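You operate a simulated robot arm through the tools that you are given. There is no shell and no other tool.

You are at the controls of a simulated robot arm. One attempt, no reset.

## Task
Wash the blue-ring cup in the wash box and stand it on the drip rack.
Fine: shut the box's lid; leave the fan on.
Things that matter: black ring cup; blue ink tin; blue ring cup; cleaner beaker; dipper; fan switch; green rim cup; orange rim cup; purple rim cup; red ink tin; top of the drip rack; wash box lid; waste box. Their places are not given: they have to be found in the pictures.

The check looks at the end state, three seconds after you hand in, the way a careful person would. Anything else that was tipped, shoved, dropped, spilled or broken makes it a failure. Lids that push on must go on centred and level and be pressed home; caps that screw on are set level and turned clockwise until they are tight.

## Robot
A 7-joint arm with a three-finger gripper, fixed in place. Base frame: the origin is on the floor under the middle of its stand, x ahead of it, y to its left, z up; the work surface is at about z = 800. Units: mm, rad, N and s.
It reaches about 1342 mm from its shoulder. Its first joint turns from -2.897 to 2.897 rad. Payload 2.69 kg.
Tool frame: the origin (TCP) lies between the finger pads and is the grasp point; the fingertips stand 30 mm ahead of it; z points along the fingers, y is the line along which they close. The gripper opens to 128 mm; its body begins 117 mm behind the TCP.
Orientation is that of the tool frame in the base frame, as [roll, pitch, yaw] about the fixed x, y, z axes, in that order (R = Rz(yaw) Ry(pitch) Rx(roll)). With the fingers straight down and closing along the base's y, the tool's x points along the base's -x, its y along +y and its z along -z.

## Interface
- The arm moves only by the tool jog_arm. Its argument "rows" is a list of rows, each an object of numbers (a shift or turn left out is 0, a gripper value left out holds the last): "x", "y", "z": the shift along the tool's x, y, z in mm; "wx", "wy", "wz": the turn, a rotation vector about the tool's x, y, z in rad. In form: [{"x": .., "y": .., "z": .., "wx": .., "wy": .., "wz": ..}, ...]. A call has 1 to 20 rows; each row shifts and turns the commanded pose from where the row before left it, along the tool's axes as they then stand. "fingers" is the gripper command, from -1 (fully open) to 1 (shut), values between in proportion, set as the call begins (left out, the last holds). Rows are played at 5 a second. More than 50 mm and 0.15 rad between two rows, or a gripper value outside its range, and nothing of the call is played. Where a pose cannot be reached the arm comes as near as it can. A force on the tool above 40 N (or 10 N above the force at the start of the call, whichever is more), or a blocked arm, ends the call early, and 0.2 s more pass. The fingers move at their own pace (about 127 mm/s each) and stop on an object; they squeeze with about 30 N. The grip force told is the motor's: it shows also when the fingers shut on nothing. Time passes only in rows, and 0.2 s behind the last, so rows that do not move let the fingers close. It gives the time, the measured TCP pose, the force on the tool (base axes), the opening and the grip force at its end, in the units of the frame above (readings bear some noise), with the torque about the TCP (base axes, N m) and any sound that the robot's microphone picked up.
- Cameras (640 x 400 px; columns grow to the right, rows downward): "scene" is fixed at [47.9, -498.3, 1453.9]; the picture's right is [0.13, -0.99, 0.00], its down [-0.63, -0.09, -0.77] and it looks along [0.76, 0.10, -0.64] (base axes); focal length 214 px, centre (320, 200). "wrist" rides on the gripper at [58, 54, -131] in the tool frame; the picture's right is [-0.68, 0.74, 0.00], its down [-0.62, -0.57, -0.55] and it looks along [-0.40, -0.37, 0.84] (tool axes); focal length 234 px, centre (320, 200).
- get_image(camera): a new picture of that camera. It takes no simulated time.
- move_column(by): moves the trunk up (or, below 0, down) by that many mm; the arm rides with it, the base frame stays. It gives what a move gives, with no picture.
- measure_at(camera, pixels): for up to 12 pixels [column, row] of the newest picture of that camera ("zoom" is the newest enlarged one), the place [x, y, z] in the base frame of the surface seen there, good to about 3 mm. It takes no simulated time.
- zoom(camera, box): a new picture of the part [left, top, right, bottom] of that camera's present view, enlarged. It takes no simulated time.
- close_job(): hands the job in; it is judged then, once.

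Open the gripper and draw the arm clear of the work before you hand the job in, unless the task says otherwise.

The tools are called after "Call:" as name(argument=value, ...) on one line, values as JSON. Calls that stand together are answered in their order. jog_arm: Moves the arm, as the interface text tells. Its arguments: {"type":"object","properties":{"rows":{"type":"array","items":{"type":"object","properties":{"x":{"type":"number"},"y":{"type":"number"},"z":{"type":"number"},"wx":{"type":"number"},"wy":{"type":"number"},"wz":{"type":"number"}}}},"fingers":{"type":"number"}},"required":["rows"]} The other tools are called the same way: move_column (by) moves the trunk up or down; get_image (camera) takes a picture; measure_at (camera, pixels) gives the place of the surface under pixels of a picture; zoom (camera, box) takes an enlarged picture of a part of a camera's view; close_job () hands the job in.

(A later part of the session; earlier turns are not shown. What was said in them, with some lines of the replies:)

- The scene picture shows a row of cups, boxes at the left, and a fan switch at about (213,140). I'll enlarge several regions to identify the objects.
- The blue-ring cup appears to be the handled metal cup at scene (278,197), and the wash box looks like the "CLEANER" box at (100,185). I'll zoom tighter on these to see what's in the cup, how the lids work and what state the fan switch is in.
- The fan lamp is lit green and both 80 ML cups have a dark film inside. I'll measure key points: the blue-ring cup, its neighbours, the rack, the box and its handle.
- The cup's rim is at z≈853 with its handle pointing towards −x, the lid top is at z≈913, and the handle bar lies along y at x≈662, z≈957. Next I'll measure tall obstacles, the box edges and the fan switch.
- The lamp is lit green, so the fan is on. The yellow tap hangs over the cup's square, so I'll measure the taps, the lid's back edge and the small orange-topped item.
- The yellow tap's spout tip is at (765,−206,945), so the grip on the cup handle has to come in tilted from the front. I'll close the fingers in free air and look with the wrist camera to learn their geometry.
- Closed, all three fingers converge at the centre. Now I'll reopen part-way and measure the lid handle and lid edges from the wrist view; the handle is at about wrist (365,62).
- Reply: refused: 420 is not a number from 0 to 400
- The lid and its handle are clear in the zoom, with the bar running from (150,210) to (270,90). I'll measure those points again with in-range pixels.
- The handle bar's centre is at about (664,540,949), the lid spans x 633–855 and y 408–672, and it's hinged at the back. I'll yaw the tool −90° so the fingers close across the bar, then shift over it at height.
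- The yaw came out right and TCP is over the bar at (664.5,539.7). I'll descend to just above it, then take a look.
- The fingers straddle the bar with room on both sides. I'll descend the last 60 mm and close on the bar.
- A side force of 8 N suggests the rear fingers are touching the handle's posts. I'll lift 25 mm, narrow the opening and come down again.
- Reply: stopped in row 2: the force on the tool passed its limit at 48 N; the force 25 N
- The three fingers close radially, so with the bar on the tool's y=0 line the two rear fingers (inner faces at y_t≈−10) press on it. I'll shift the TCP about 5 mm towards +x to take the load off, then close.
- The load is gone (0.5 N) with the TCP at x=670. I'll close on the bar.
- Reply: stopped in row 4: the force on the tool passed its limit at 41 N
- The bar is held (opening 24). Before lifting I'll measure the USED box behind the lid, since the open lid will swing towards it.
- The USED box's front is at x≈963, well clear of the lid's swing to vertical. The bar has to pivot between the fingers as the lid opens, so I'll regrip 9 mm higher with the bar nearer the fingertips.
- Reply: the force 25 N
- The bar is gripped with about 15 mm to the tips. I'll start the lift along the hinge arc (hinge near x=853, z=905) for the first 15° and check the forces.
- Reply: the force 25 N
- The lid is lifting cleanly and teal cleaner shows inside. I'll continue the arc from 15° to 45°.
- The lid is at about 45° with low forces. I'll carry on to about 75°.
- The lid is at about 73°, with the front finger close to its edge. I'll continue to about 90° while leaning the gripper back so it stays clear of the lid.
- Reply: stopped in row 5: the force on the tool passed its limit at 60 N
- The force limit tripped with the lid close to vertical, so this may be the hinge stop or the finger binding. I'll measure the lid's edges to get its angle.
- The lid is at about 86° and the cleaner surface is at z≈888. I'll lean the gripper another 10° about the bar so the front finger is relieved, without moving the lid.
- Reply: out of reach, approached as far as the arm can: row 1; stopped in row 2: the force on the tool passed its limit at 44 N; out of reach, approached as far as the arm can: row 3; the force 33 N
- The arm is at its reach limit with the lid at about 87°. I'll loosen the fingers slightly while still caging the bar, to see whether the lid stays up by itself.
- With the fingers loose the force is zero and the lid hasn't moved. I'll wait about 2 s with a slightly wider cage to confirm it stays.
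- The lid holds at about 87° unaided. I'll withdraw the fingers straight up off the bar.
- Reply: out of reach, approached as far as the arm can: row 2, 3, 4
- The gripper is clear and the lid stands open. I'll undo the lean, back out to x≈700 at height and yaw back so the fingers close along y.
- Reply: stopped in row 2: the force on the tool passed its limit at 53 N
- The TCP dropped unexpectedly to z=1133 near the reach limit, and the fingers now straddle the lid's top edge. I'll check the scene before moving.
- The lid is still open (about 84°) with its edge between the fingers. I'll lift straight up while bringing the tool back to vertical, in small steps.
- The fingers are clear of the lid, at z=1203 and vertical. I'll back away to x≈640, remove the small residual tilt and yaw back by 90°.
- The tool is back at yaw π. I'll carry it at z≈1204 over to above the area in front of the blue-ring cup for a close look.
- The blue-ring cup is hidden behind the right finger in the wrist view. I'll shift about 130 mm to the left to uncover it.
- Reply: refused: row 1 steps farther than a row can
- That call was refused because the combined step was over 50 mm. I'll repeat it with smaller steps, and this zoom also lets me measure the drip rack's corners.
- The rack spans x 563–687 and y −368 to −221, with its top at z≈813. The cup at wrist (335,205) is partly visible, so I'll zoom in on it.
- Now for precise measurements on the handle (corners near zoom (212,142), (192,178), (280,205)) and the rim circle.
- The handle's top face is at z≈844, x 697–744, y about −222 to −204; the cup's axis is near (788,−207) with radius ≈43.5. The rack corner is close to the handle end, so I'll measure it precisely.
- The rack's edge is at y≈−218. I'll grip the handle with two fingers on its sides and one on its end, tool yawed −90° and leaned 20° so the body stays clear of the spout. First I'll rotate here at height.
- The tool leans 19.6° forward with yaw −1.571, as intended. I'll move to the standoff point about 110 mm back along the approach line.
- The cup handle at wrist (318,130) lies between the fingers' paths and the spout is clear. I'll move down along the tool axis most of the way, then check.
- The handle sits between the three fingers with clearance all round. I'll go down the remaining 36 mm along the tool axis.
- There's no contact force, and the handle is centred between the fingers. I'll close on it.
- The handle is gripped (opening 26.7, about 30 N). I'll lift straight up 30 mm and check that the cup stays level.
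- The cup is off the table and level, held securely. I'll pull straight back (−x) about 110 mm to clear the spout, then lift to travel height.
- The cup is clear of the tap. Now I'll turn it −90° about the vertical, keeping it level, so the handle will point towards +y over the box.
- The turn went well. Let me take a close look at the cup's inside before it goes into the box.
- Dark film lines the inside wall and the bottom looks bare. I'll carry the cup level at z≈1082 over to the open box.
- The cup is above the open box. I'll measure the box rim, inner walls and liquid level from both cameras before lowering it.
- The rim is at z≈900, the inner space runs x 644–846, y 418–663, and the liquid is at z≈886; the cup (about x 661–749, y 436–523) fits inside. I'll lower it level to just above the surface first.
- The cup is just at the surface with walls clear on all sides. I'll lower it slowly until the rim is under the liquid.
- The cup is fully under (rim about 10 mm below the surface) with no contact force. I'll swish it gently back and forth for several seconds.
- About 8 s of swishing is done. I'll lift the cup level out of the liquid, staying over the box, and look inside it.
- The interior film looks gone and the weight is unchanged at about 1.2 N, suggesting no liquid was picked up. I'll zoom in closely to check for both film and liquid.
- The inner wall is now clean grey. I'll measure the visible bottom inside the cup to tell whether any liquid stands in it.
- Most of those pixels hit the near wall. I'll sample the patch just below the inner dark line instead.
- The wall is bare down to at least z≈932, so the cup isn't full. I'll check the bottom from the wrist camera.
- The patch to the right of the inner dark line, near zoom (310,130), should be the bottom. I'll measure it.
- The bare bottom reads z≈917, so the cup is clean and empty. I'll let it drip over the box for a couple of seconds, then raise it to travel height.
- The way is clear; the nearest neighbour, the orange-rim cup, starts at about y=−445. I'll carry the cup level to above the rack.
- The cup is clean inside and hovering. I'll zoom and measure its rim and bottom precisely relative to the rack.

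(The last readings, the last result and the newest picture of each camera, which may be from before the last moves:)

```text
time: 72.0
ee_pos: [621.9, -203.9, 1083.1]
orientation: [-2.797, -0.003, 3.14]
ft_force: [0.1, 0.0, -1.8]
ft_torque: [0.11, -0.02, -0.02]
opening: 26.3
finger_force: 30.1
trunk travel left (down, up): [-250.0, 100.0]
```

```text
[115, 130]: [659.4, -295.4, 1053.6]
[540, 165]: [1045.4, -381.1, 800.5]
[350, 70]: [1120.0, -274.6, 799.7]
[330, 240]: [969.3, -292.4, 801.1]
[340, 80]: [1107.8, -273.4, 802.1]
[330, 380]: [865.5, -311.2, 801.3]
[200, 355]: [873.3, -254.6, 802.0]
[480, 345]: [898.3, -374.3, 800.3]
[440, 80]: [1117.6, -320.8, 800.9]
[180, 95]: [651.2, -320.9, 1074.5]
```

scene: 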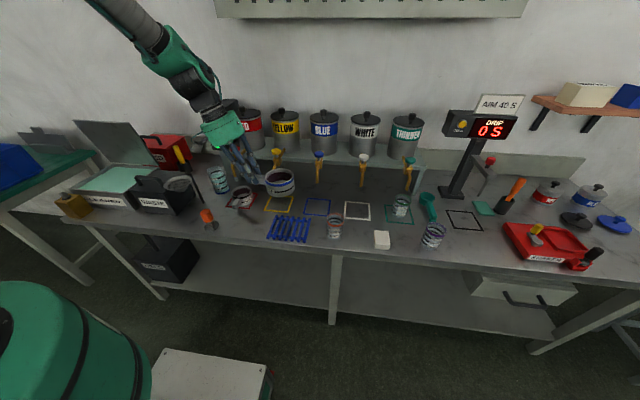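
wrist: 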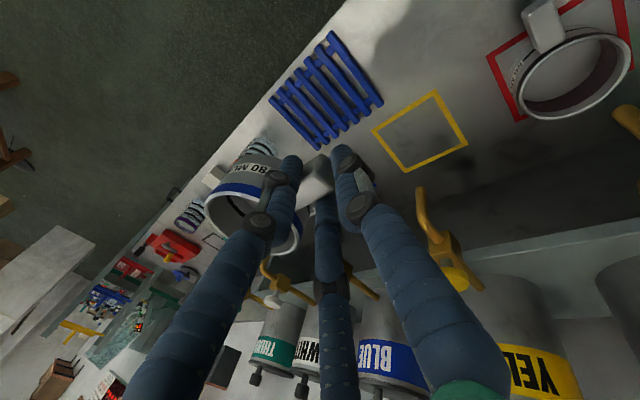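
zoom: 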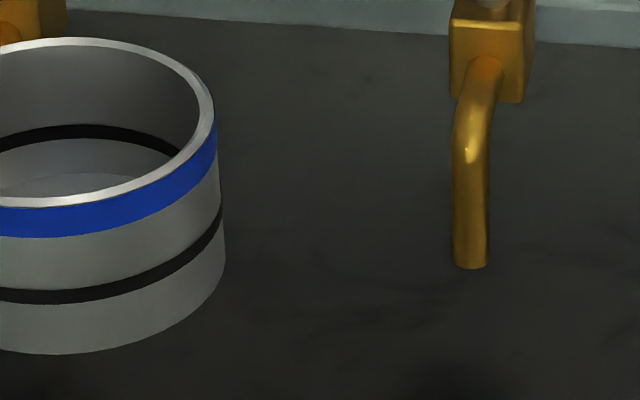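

I mis-framed that zoom; the cup is at scene x 267–296. I'll re-zoom there and measure.

Call:
zoom(camera="scene", box=[256, 158, 304, 196])

Call:
measure_at(camera="zoom", pixels=[[165, 130], [500, 140], [330, 62], [330, 230], [180, 170], [480, 180], [340, 330], [260, 330], [420, 320], [330, 180], [300, 185], [360, 185]])

```text
10.53 times, centred on (280, 177) of scene
```

zoom: 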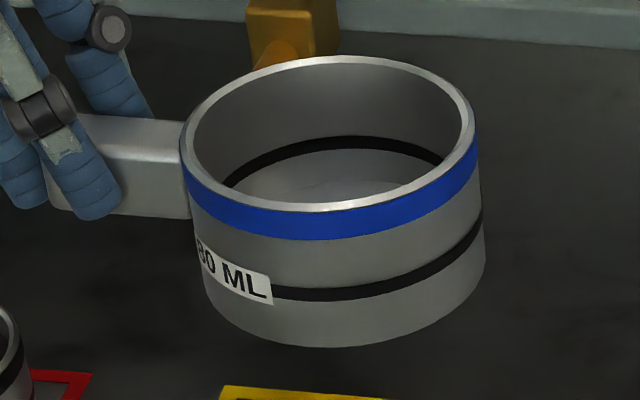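

```text
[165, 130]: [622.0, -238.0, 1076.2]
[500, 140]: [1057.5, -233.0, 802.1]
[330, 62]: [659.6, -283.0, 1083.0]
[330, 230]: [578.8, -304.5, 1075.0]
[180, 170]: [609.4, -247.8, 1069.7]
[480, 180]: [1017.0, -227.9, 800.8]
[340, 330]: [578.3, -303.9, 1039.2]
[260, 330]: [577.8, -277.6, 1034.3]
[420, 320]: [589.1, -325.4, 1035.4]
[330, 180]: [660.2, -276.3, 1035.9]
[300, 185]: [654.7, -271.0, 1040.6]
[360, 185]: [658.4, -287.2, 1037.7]
```

The cup is centred at about (621,−292) with its bottom at z≈1033, right over the rack's middle (625,−293). I'll lower it to about 15 mm above the slats.

Call:
jog_arm(rows=[{"x": -1, "y": 13.5, "z": 37.8}, {"x": -1, "y": 13.5, "z": 37.8}, {"x": -1, "y": 13.5, "z": 37.8}, {"x": 0, "y": 13.5, "z": 37.8}, {"y": 10, "z": 28}, {"y": 3.4, "z": 9.4}], fingers=1)

Call:
zoom(camera="scene", box=[240, 170, 336, 250])

Call:
get_image(camera="wrist")

```text
time: 73.4
ee_pos: [626.0, -205.4, 881.9]
orientation: [-2.797, 0.0, 3.139]
ft_force: [-0.2, 0.4, -0.9]
ft_torque: [0.11, 0.03, -0.01]
opening: 26.2
finger_force: 30.3
trunk travel left (down, up): [-250.0, 100.0]
```

```text
5.00 times, centred on (288, 210) of scene
```

zoom: 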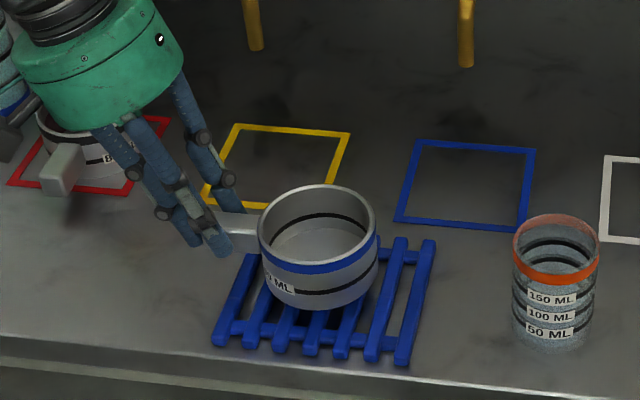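

```text
taken
```

wrist: 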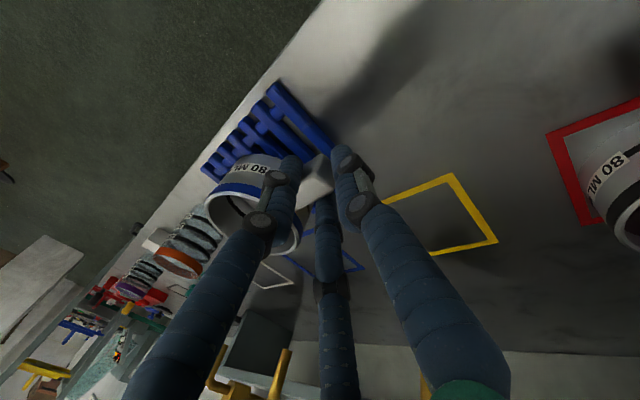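

The cup is over the middle of the rack, about 19 mm above it. I'll lower it in small steps and watch the vertical force for touchdown.

Call:
jog_arm(rows=[{"y": 1.0, "z": 2.83}, {"y": 1.0, "z": 2.83}, {"y": 1.0, "z": 2.83}, {"y": 1.0, "z": 2.83}, {"y": 1.0, "z": 2.83}, {"z": 0}], fingers=1)

Call:
jog_arm(rows=[{"y": 0.34, "z": 0.94}, {"y": 0.34, "z": 0.94}, {"z": 0}], fingers=1)

Call:
zoom(camera="scene", box=[264, 195, 312, 245])

Call:
measure_at(camera="zoom", pixels=[[320, 240], [280, 235], [360, 235], [320, 250], [300, 245]])

```text
time: 74.8
ee_pos: [623.4, -204.7, 865.9]
orientation: [-2.797, -0.002, 3.14]
ft_force: [-0.5, -0.3, -1.4]
ft_torque: [0.05, -0.01, -0.01]
opening: 26.6
finger_force: 29.8
trunk travel left (down, up): [-250.0, 100.0]
```

```text
time: 75.6
ee_pos: [625.0, -204.5, 863.7]
orientation: [-2.797, -0.004, 3.14]
ft_force: [0.7, 1.0, -1.7]
ft_torque: [0.1, 0.02, 0.0]
opening: 26.6
finger_force: 30.0
trunk travel left (down, up): [-250.0, 100.0]
```

```text
8.00 times, centred on (288, 220) of scene
```

zoom: 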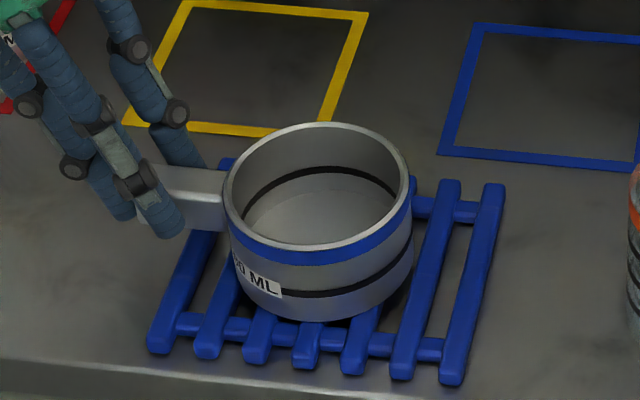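

```text
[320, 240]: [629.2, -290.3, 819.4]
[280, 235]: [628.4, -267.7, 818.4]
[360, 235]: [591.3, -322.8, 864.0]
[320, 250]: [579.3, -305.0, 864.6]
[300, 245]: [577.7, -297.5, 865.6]
```

There's no touchdown yet; the inner bottom reads z≈819. I'll continue in 1 mm steps.

Call:
jog_arm(rows=[{"y": 0.34, "z": 0.94}, {"z": 0}], fingers=1)

Call:
jog_arm(rows=[{"y": 0.34, "z": 0.94}, {"z": 0}], fingers=1)

Call:
jog_arm(rows=[{"y": 0.34, "z": 0.94}, {"z": 0}], fingers=1)

```text
time: 76.2
ee_pos: [626.1, -204.3, 862.6]
orientation: [-2.797, 0.0, 3.139]
ft_force: [-1.0, 0.1, 0.4]
ft_torque: [-0.08, -0.03, 0.0]
opening: 26.2
finger_force: 29.6
trunk travel left (down, up): [-250.0, 100.0]
```

```text
time: 76.8
ee_pos: [626.5, -205.0, 864.3]
orientation: [-2.797, 0.0, 3.14]
ft_force: [-0.2, 1.3, 8.2]
ft_torque: [-0.95, -0.02, 0.0]
opening: 26.3
finger_force: 29.7
trunk travel left (down, up): [-250.0, 100.0]
```

```text
time: 77.4
ee_pos: [626.1, -205.3, 862.6]
orientation: [-2.797, 0.0, 3.14]
ft_force: [-0.9, 2.4, 16.0]
ft_torque: [-0.89, 0.01, -0.01]
opening: 26.5
finger_force: 30.1
trunk travel left (down, up): [-250.0, 100.0]
```

Touchdown: the force rose from 0.4 to 16 N. I'll back up about 1.5 mm to unload, then open the fingers.

Call:
jog_arm(rows=[{"y": -0.6, "z": -1.6}, {"z": 0}], fingers=1)

Call:
jog_arm(rows=[{"z": 0}, {"z": 0}, {"z": 0}], fingers=0.3)

Call:
zoom(camera="scene", box=[240, 180, 336, 250])

Call:
get_image(camera="wrist")

```text
time: 78.0
ee_pos: [625.3, -205.8, 862.8]
orientation: [-2.798, -0.003, 3.14]
ft_force: [0.8, -0.5, 2.5]
ft_torque: [-0.08, -0.09, 0.04]
opening: 26.4
finger_force: 29.9
trunk travel left (down, up): [-250.0, 100.0]
```

```text
time: 78.8
ee_pos: [625.1, -203.9, 863.8]
orientation: [-2.799, -0.003, 3.139]
ft_force: [0.0, -0.3, -0.2]
ft_torque: [0.01, 0.0, -0.01]
opening: 44.7
finger_force: 0.0
trunk travel left (down, up): [-250.0, 100.0]
```

```text
5.71 times, centred on (288, 215) of scene
```

zoom: 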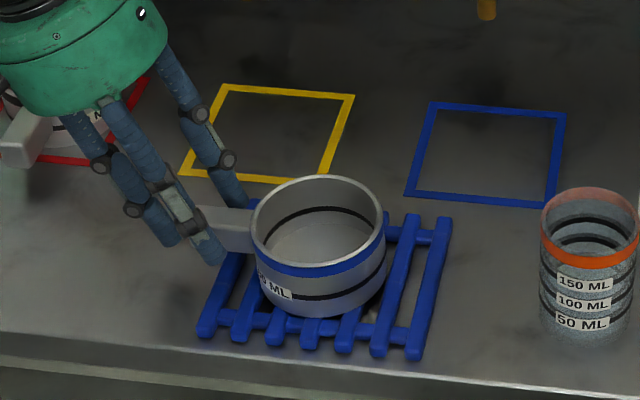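

```text
taken
```

wrist: 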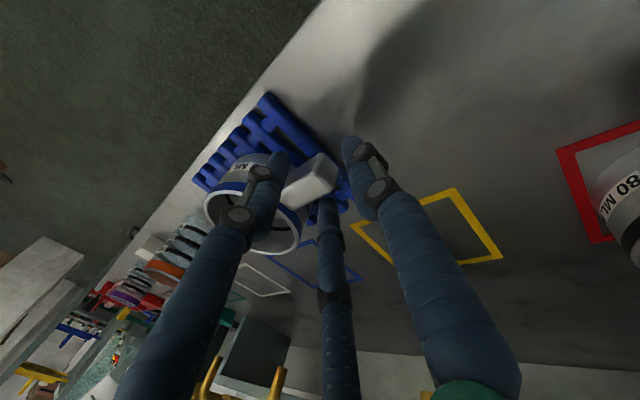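

The cup stands on the rack and the fingers are off the handle (force ~0). I'll withdraw along the tool axis, up and away.

Call:
jog_arm(rows=[{"z": -10}, {"z": -15}, {"z": -20}, {"z": -30}, {"z": -40}, {"z": -45}, {"z": -45}, {"z": -45}], fingers=0.3)

Call:
zoom(camera="scene", box=[240, 180, 336, 250])

Call:
measure_at(camera="zoom", pixels=[[318, 181], [385, 220], [253, 230], [320, 265], [220, 230], [330, 240], [290, 235], [360, 240], [320, 310]])

```text
time: 80.6
ee_pos: [625.6, -119.2, 1098.2]
orientation: [-2.796, -0.002, 3.14]
ft_force: [-0.1, 0.4, -0.2]
ft_torque: [0.0, -0.01, 0.03]
opening: 44.6
finger_force: 0.1
trunk travel left (down, up): [-250.0, 100.0]
```

```text
5.71 times, centred on (288, 215) of scene
```

zoom: 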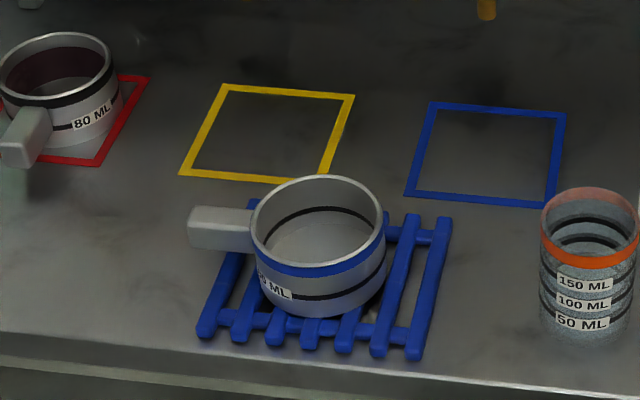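

```text
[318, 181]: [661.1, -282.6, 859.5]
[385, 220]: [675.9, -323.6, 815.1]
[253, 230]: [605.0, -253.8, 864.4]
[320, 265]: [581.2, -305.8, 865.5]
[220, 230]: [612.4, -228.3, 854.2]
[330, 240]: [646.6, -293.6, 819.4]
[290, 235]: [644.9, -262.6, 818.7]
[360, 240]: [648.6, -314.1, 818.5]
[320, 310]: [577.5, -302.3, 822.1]
```

The cup stands level on the rack, clean and clear of the gripper. To shut the lid without dropping it I'll grip its handle again; first I'll raise the column 100 mm for better reach back there.

Call:
move_column(by=100)

Call:
jog_arm(rows=[{"wx": -0.114}, {"wx": -0.114}, {"wx": -0.116}, {"wz": -0.1428}, {"wz": -0.1428}, {"wz": -0.1428}, {"wz": -0.1428}, {"wz": -0.1428}, {"wz": -0.1428}, {"wz": -0.1428}, {"wz": -0.1428}, {"wz": -0.1428}, {"wz": -0.1428}, {"wz": -0.1428}], fingers=0.35)

```text
time: 82.0
ee_pos: [625.6, -120.5, 1197.6]
orientation: [-2.798, -0.001, 3.14]
ft_force: [-0.1, -0.4, 1.5]
ft_torque: [-0.03, 0.02, 0.0]
opening: 44.5
finger_force: 0.0
trunk travel left (down, up): [-350.0, 0.0]
```

```text
time: 85.0
ee_pos: [624.7, -119.2, 1197.3]
orientation: [3.14, -0.001, -1.569]
ft_force: [-0.1, -0.4, -0.4]
ft_torque: [0.01, 0.02, -0.01]
opening: 41.6
finger_force: 0.1
trunk travel left (down, up): [-350.0, 0.0]
```

The tool is vertical at yaw −1.57. I'll travel back at height to in front of the box, then examine the lid.

Call:
jog_arm(rows=[{"x": -47.1, "z": -4}, {"x": -47.1, "z": -4}, {"x": -47.1, "z": -4}, {"x": -47.1, "z": -4}, {"x": -47.1, "z": -4}, {"x": -47.1, "z": -4}, {"x": -47.1, "z": -4}, {"x": -47.1, "z": -4}, {"x": -47.1, "z": -4}, {"x": -47.1, "z": -4}, {"x": -47.1, "z": -4}, {"x": -47.1, "z": -4}, {"x": -47.1, "z": -4}, {"x": -47.1, "z": -4}], fingers=0.35)

Call:
zoom(camera="scene", box=[60, 90, 188, 210])

Call:
measure_at(camera="zoom", pixels=[[340, 108], [428, 245], [260, 108], [350, 240], [300, 170], [230, 150]])

Call:
get_image(camera="wrist")

```text
time: 88.0
ee_pos: [626.3, 540.3, 1254.1]
orientation: [3.139, -0.001, -1.573]
ft_force: [-0.3, -0.5, -0.6]
ft_torque: [-0.05, -0.03, -0.03]
opening: 41.8
finger_force: 0.1
trunk travel left (down, up): [-350.0, 0.0]
```

```text
3.33 times, centred on (124, 150) of scene
```

zoom: 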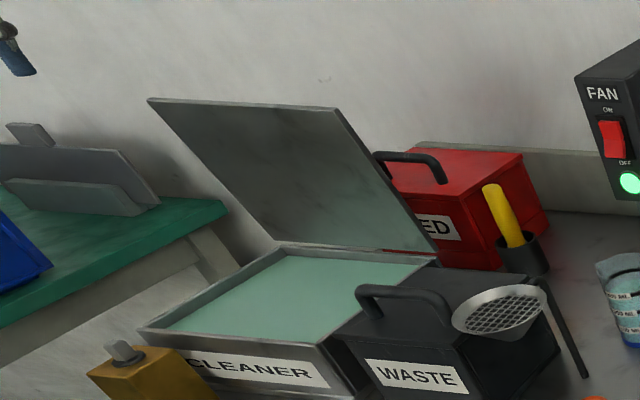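

```text
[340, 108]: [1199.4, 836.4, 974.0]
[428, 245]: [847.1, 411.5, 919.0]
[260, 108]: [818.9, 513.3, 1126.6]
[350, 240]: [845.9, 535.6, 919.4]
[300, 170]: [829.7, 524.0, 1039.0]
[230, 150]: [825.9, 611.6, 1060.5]
```

```text
taken
```

wrist: 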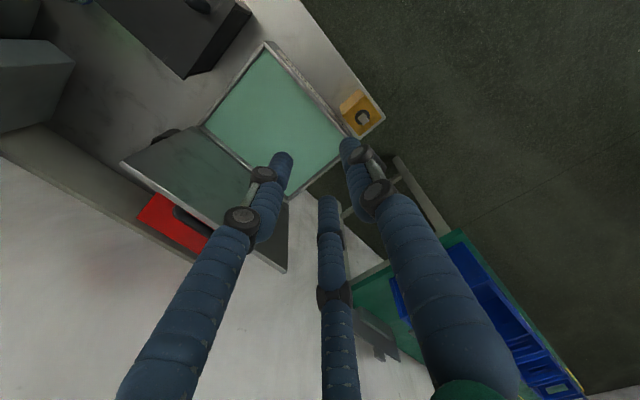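

The lid is at about 82.6°, so the bar should be near (872,540,1098). I'll move at z≈1254 to directly above it.

Call:
jog_arm(rows=[{"y": -42}, {"y": -42}, {"y": -42}, {"y": -42}, {"y": -42}, {"y": -42}, {"y": 0}], fingers=0.35)

Call:
get_image(camera="wrist")

```text
time: 89.6
ee_pos: [879.0, 537.8, 1254.9]
orientation: [3.141, 0.001, -1.574]
ft_force: [0.5, -0.6, 0.3]
ft_torque: [-0.01, 0.01, -0.01]
opening: 41.7
finger_force: 0.0
trunk travel left (down, up): [-350.0, 0.0]
```

```text
taken
```

wrist: 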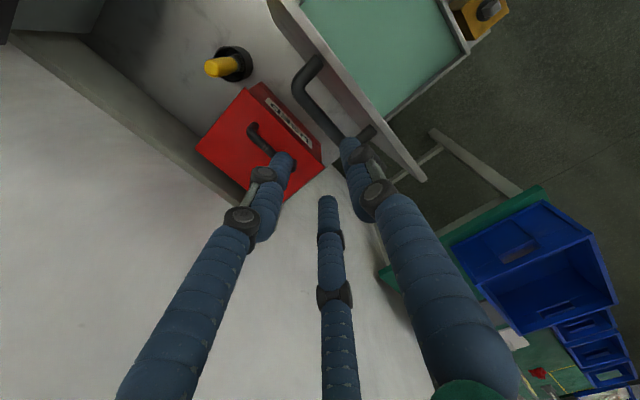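

In reach, and the bar shows at wrist (300,80)–(370,135). I'll measure the bar and the lid's edge.

Call:
zoom(camera="wrist", box=[270, 20, 430, 190])

Call:
measure_at(camera="zoom", pixels=[[180, 150], [200, 180], [215, 210], [195, 100], [320, 270], [210, 90], [250, 130], [300, 180], [350, 230], [300, 150], [400, 300], [160, 140]])

```text
2.35 times, centred on (350, 105) of wrist
```

zoom: 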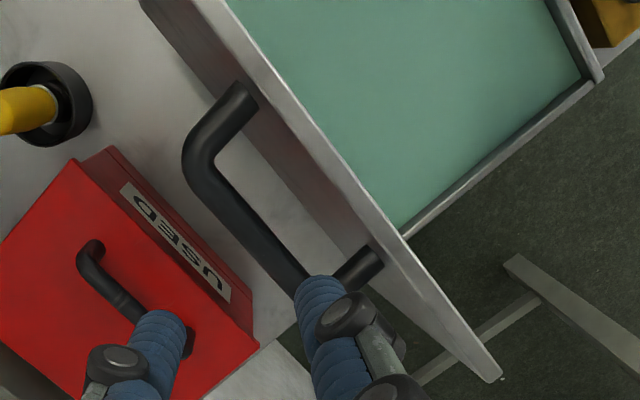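

```text
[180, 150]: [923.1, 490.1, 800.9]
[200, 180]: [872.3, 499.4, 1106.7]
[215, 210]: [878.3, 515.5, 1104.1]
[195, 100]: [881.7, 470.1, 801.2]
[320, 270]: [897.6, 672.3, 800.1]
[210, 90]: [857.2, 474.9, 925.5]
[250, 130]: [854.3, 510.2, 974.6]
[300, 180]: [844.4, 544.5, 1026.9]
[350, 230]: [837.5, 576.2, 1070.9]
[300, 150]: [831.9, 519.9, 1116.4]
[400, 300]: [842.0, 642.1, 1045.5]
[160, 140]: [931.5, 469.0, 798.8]
```

The bar's centre measures about (874,540,1098) and the TCP is at x=879, as planned. I'll descend to z≈1140 and check for contact.

Call:
jog_arm(rows=[{"z": 30}, {"z": 30}, {"z": 25}, {"z": 15}, {"z": 12}, {"z": 0}], fingers=0.35)

Call:
get_image(camera="wrist")

Call:
zoom(camera="wrist", box=[240, 60, 440, 220])

```text
time: 91.0
ee_pos: [879.6, 539.2, 1141.6]
orientation: [3.139, 0.0, -1.572]
ft_force: [0.5, 0.3, 0.4]
ft_torque: [-0.02, 0.03, 0.0]
opening: 41.6
finger_force: 0.0
trunk travel left (down, up): [-350.0, 0.0]
```

```text
taken
```

wrist: 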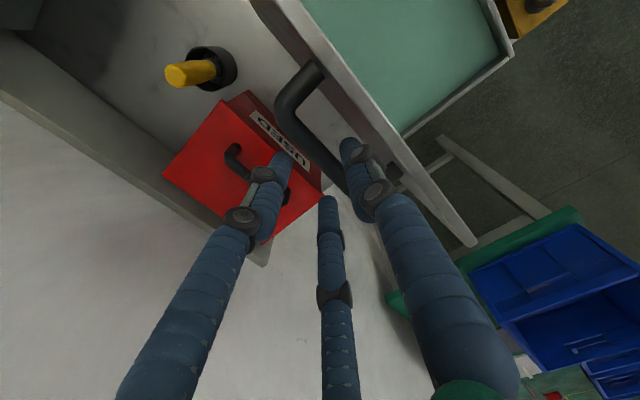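

```text
2.50 times, centred on (340, 140) of wrist
```

zoom: 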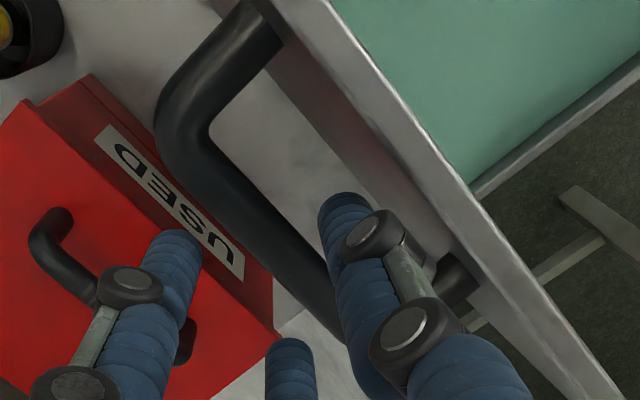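

The front finger is between the bar and the lid, and the rear two are behind the bar, with no contact. I'll descend the last 27 mm.

Call:
jog_arm(rows=[{"z": 9}, {"z": 9}, {"z": 9}, {"z": 0}], fingers=0.35)

Call:
zoom(camera="wrist", box=[240, 60, 440, 220])

```text
time: 92.0
ee_pos: [878.5, 538.9, 1115.1]
orientation: [3.14, -0.001, -1.572]
ft_force: [-1.3, -0.5, -0.8]
ft_torque: [-0.01, -0.03, 0.01]
opening: 41.7
finger_force: 0.0
trunk travel left (down, up): [-350.0, 0.0]
```

```text
2.50 times, centred on (340, 140) of wrist
```

zoom: 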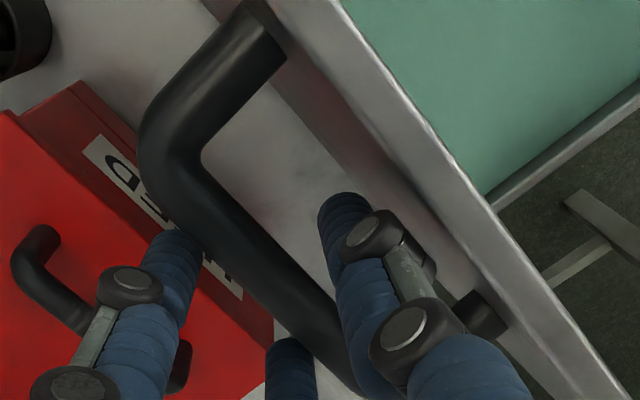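

The bar is caged with no contact. I'll close on it.

Call:
jog_arm(rows=[{"z": 0}, {"z": 0}, {"z": 0}, {"z": 0}], fingers=1)

Call:
get_image(camera="wrist")

```text
time: 93.0
ee_pos: [878.4, 539.6, 1114.1]
orientation: [3.138, 0.0, -1.573]
ft_force: [-1.0, 1.6, -1.6]
ft_torque: [0.02, 0.06, -0.75]
opening: 25.4
finger_force: 45.3
trunk travel left (down, up): [-350.0, 0.0]
```

```text
taken
```

wrist: 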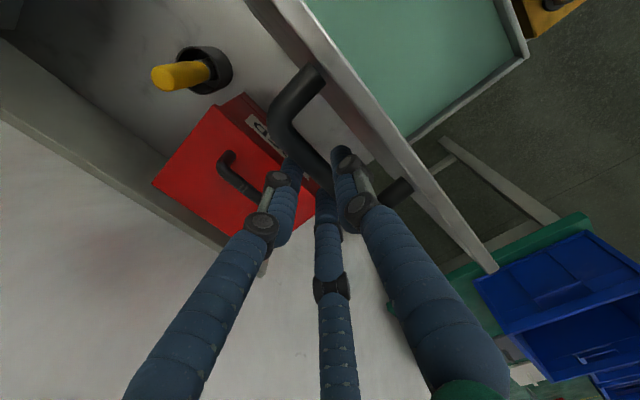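

The bar is gripped. I'll follow the hinge arc in reverse, lowering the lid from about 82° to 45° in small steps.

Call:
jog_arm(rows=[{"y": 8.4, "z": -0.6}, {"y": 8.4, "z": -0.3}, {"y": 8.5, "z": 0}, {"y": 8.4, "z": 0.5}, {"y": 8.5, "z": 0.9}, {"y": 8.2, "z": 1.1}, {"y": 8.4, "z": 1.6}, {"y": 8.2, "z": 1.9}, {"y": 8.2, "z": 2.3}, {"y": 8.0, "z": 2.6}, {"y": 7.9, "z": 3.0}, {"y": 7.8, "z": 3.3}, {"y": 7.6, "z": 3.6}, {"y": 7.4, "z": 4.0}, {"y": 7.3, "z": 4.3}], fingers=1)

Call:
zoom(camera="scene", box=[60, 90, 188, 210])

```text
time: 96.2
ee_pos: [757.3, 538.3, 1086.7]
orientation: [3.14, 0.0, -1.571]
ft_force: [0.9, 0.3, 2.0]
ft_torque: [0.15, -0.25, -0.58]
opening: 24.9
finger_force: 45.5
trunk travel left (down, up): [-350.0, 0.0]
```

```text
3.33 times, centred on (124, 150) of scene
```

zoom: 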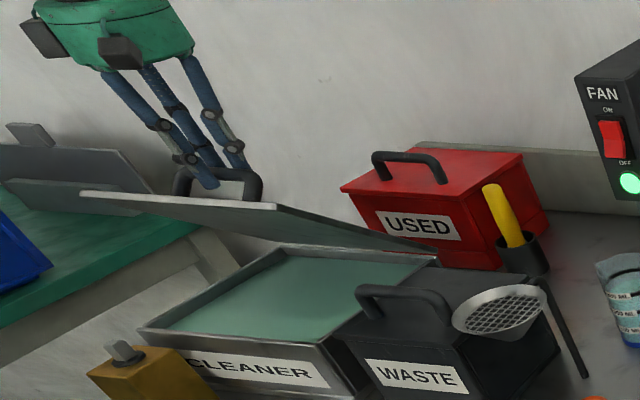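

The lid is at about 45° and following smoothly with low forces. I'll continue down to about 5°.

Call:
jog_arm(rows=[{"y": 7.1, "z": 4.7}, {"y": 6.8, "z": 4.8}, {"y": 6.6, "z": 5.2}, {"y": 6.5, "z": 5.6}, {"y": 6.2, "z": 5.7}, {"y": 5.8, "z": 6.0}, {"y": 5.7, "z": 6.4}, {"y": 5.3, "z": 6.4}, {"y": 5.2, "z": 6.8}, {"y": 4.7, "z": 7.0}, {"y": 4.5, "z": 7.1}, {"y": 4.1, "z": 7.4}, {"y": 3.8, "z": 7.5}, {"y": 3.5, "z": 7.8}, {"y": 3.2, "z": 7.8}, {"y": 2.8, "z": 8.0}], fingers=1)

Call:
zoom(camera="scene", box=[60, 110, 188, 210])

```text
time: 99.6
ee_pos: [677.6, 539.4, 982.7]
orientation: [3.141, 0.002, -1.575]
ft_force: [25.2, -6.9, -6.3]
ft_torque: [-0.09, -0.81, 0.13]
opening: 24.9
finger_force: 44.5
trunk travel left (down, up): [-350.0, 0.0]
```

```text
4.00 times, centred on (124, 160) of scene
```

zoom: 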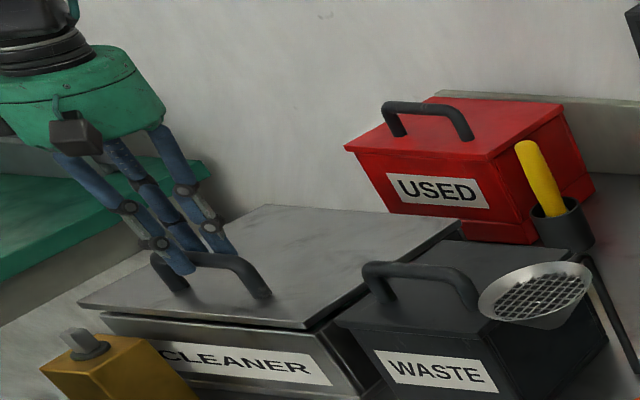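

The lid is about 5° from shut; a 25 N force along +x says I'm slightly too far forward. I'll ease that while lowering the last bit.

Call:
jog_arm(rows=[{"y": 0.8, "z": 5}, {"y": 0.5, "z": 5}, {"y": 0.5, "z": 4}, {"z": 0}], fingers=1)

Call:
zoom(camera="scene", box=[60, 130, 156, 210])

Call:
measure_at(camera="zoom", pixels=[[120, 290], [300, 310], [400, 250], [470, 200]])

```text
time: 100.4
ee_pos: [675.0, 540.7, 974.8]
orientation: [-3.14, 0.002, -1.572]
ft_force: [-5.9, -11.9, 19.6]
ft_torque: [-1.85, 0.24, 0.18]
opening: 25.0
finger_force: 45.0
trunk travel left (down, up): [-350.0, 0.0]
stopped in row 4: the force on the tool passed its limit at 43 N (the readings are from after the stop); the commanded pose is now the measured one
```

```text
5.00 times, centred on (108, 170) of scene
```

zoom: 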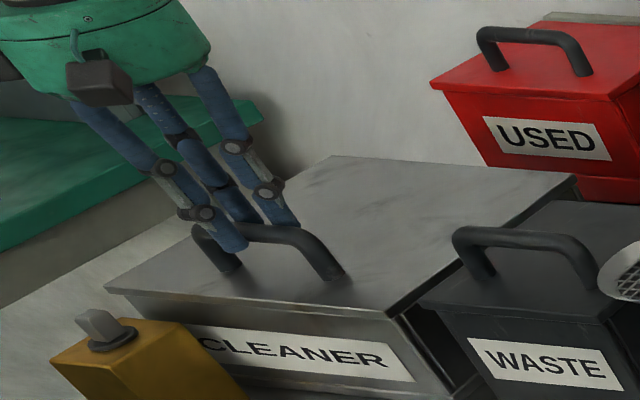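

```text
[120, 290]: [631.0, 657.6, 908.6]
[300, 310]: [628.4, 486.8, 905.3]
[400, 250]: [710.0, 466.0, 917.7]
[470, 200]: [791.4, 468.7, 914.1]
```

The downward push met 43 N, so the lid is either shut or resting on something. I'll measure the lid surface at several points to see whether it's flat at z≈913.

Call:
zoom(camera="scene", box=[60, 160, 124, 200])

Call:
measure_at(camera="scene", pixels=[[72, 187], [90, 189], [105, 191], [118, 191], [122, 185], [130, 178], [140, 170], [115, 165], [126, 175]])

Call:
get_image(camera="wrist")

```text
10.00 times, centred on (92, 180) of scene
```

zoom: 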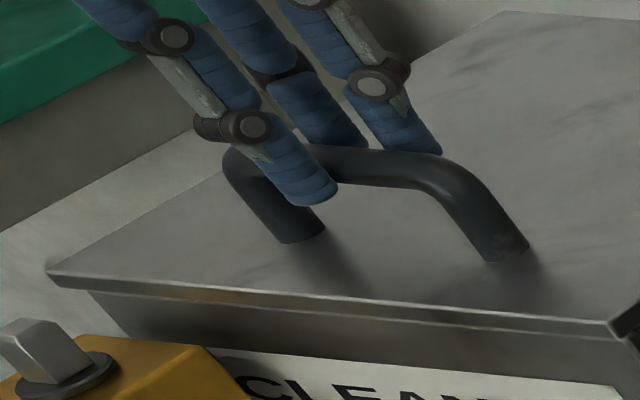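

```text
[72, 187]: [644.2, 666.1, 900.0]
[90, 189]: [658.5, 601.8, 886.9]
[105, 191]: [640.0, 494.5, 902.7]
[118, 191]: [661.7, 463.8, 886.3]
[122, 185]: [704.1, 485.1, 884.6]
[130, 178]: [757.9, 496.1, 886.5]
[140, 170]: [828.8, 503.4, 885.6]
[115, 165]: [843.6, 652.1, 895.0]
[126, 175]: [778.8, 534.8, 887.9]
```

```text
taken
```

wrist: 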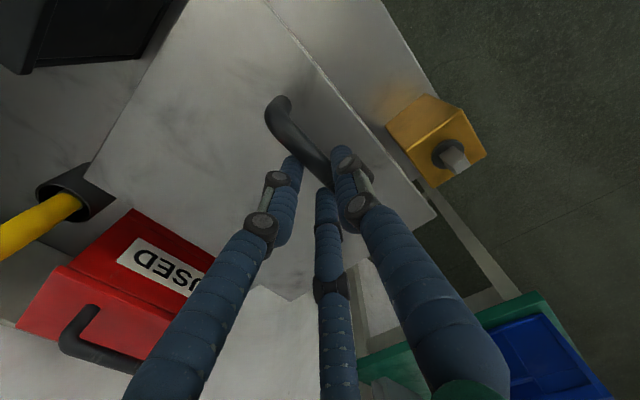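

Those scene points came from an older picture. I'll measure on the newest zoom and wrist pictures instead.

Call:
measure_at(camera="zoom", pixels=[[70, 265], [200, 270], [400, 290], [600, 310], [550, 200], [500, 100], [450, 60], [600, 100], [480, 260], [560, 280], [150, 230], [400, 250]])

Call:
measure_at(camera="wrist", pixels=[[120, 150], [180, 120], [200, 60], [240, 30], [320, 110], [350, 125], [250, 120], [225, 190], [160, 190], [290, 60], [280, 110], [415, 205]])

```text
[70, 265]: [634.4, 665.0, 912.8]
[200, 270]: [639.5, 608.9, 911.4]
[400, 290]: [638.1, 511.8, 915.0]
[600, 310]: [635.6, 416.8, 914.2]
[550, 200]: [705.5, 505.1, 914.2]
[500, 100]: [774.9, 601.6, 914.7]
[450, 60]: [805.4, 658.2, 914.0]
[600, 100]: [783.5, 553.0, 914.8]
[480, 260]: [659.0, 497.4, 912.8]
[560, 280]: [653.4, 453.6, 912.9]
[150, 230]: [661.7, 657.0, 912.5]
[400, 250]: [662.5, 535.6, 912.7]
```

```text
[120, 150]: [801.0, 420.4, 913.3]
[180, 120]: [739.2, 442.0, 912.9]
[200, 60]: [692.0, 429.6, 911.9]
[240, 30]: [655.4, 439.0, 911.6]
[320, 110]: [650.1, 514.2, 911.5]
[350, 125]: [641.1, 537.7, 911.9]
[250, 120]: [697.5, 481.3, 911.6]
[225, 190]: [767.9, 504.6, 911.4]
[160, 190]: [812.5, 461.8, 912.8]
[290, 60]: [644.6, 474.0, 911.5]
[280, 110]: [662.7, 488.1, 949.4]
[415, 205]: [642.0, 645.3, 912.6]
```

The lid is flat at z≈912–914 everywhere, so it's shut. I'll open the fingers and rise straight up off the bar.

Call:
jog_arm(rows=[{"z": 0}, {"z": 0}, {"z": -5}, {"z": -15}, {"z": -30}, {"z": -45}, {"z": -45}, {"z": -45}, {"z": -45}], fingers=0.3)

Call:
get_image(camera="scene")

Call:
zoom(camera="scene", box=[50, 120, 250, 245])

```text
time: 102.4
ee_pos: [675.8, 539.1, 1204.2]
orientation: [-3.14, 0.002, -1.572]
ft_force: [-0.4, -1.1, -1.2]
ft_torque: [0.02, -0.04, 0.03]
opening: 44.8
finger_force: 0.0
trunk travel left (down, up): [-350.0, 0.0]
```

```text
taken
```

scene: 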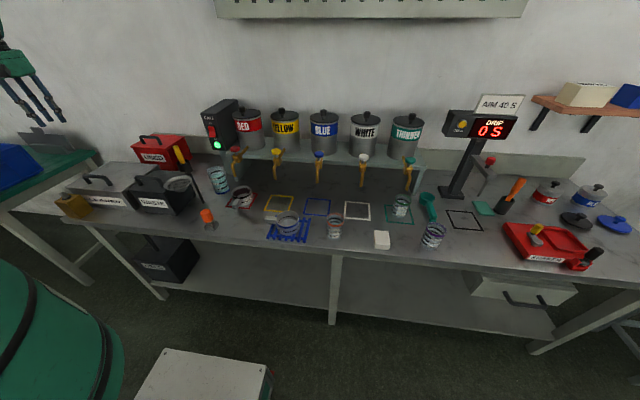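

```text
3.20 times, centred on (150, 182) of scene
```

zoom: 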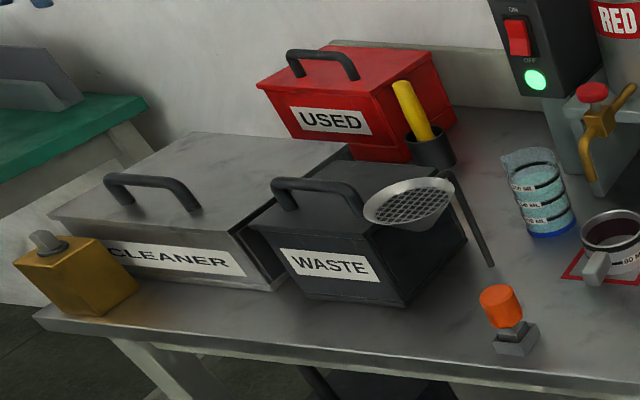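

The box is shut, the fan lamp is still green, and the items at the left look unmoved. I'll take a last close look at the cup on the rack.

Call:
zoom(camera="scene", box=[256, 195, 320, 245])

Call:
zoom(camera="scene", box=[220, 130, 460, 265])

```text
8.00 times, centred on (288, 220) of scene
```

zoom: 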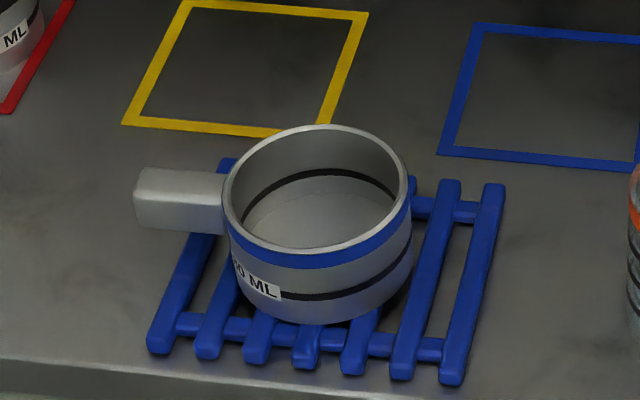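

```text
2.67 times, centred on (340, 198) of scene
```

zoom: 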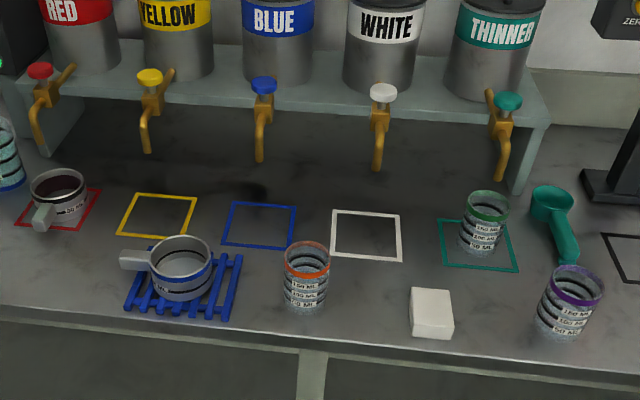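

The washed cup stands level on the slats and every other item is where it was. I'll open the gripper fully and draw the arm up and away before handing in.

Call:
jog_arm(rows=[{"z": -30}, {"z": -30}, {"y": 30}, {"y": 30}, {"z": 0}, {"z": 0}], fingers=-1)

Call:
get_image(camera="scene")

```text
time: 103.8
ee_pos: [616.4, 539.5, 1263.9]
orientation: [-3.141, 0.003, -1.572]
ft_force: [0.7, 0.3, 0.4]
ft_torque: [-0.03, 0.06, 0.01]
opening: 127.9
finger_force: 0.0
trunk travel left (down, up): [-350.0, 0.0]
```

```text
taken
```

scene: 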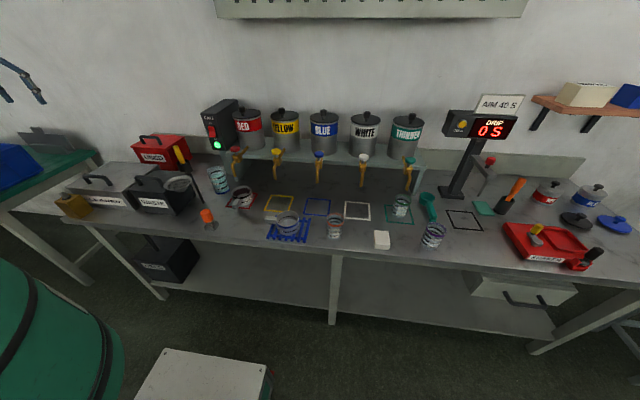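

The final picture shows the washed blue-ring cup on the rack at (288,225), the wash box lid shut at (98,183), the fan lamp green at (217,144), and the arm clear with the gripper open. I'm handing the job in.

Call:
close_job()

```text
The job is handed in.
```

I washed the blue-ring cup in the wash box and stood it upright on the drip rack. I've handed the job in.

- **Cup:** I held it fully under the cleaner and swished it for about 8 seconds. Afterwards the dark film was gone from the inside wall. The bare bottom was visible, so it went onto the rack empty. It sits level near the middle of the rack.
- **Wash box:** the lid is shut, and the top measured flat all over. While I was backing the arm away from the open lid, the arm dropped unexpectedly and the fingers bumped the lid's top edge. The lid tipped forward a few degrees and stayed up, and I saw no damage.
- **Fan:** I didn't touch it. Its lamp is still green.
- **Everything else:** the other cups, tins and boxes look to be where they were at the start. The arm is clear with the gripper open, and the trunk is still 100 mm higher than at the start.
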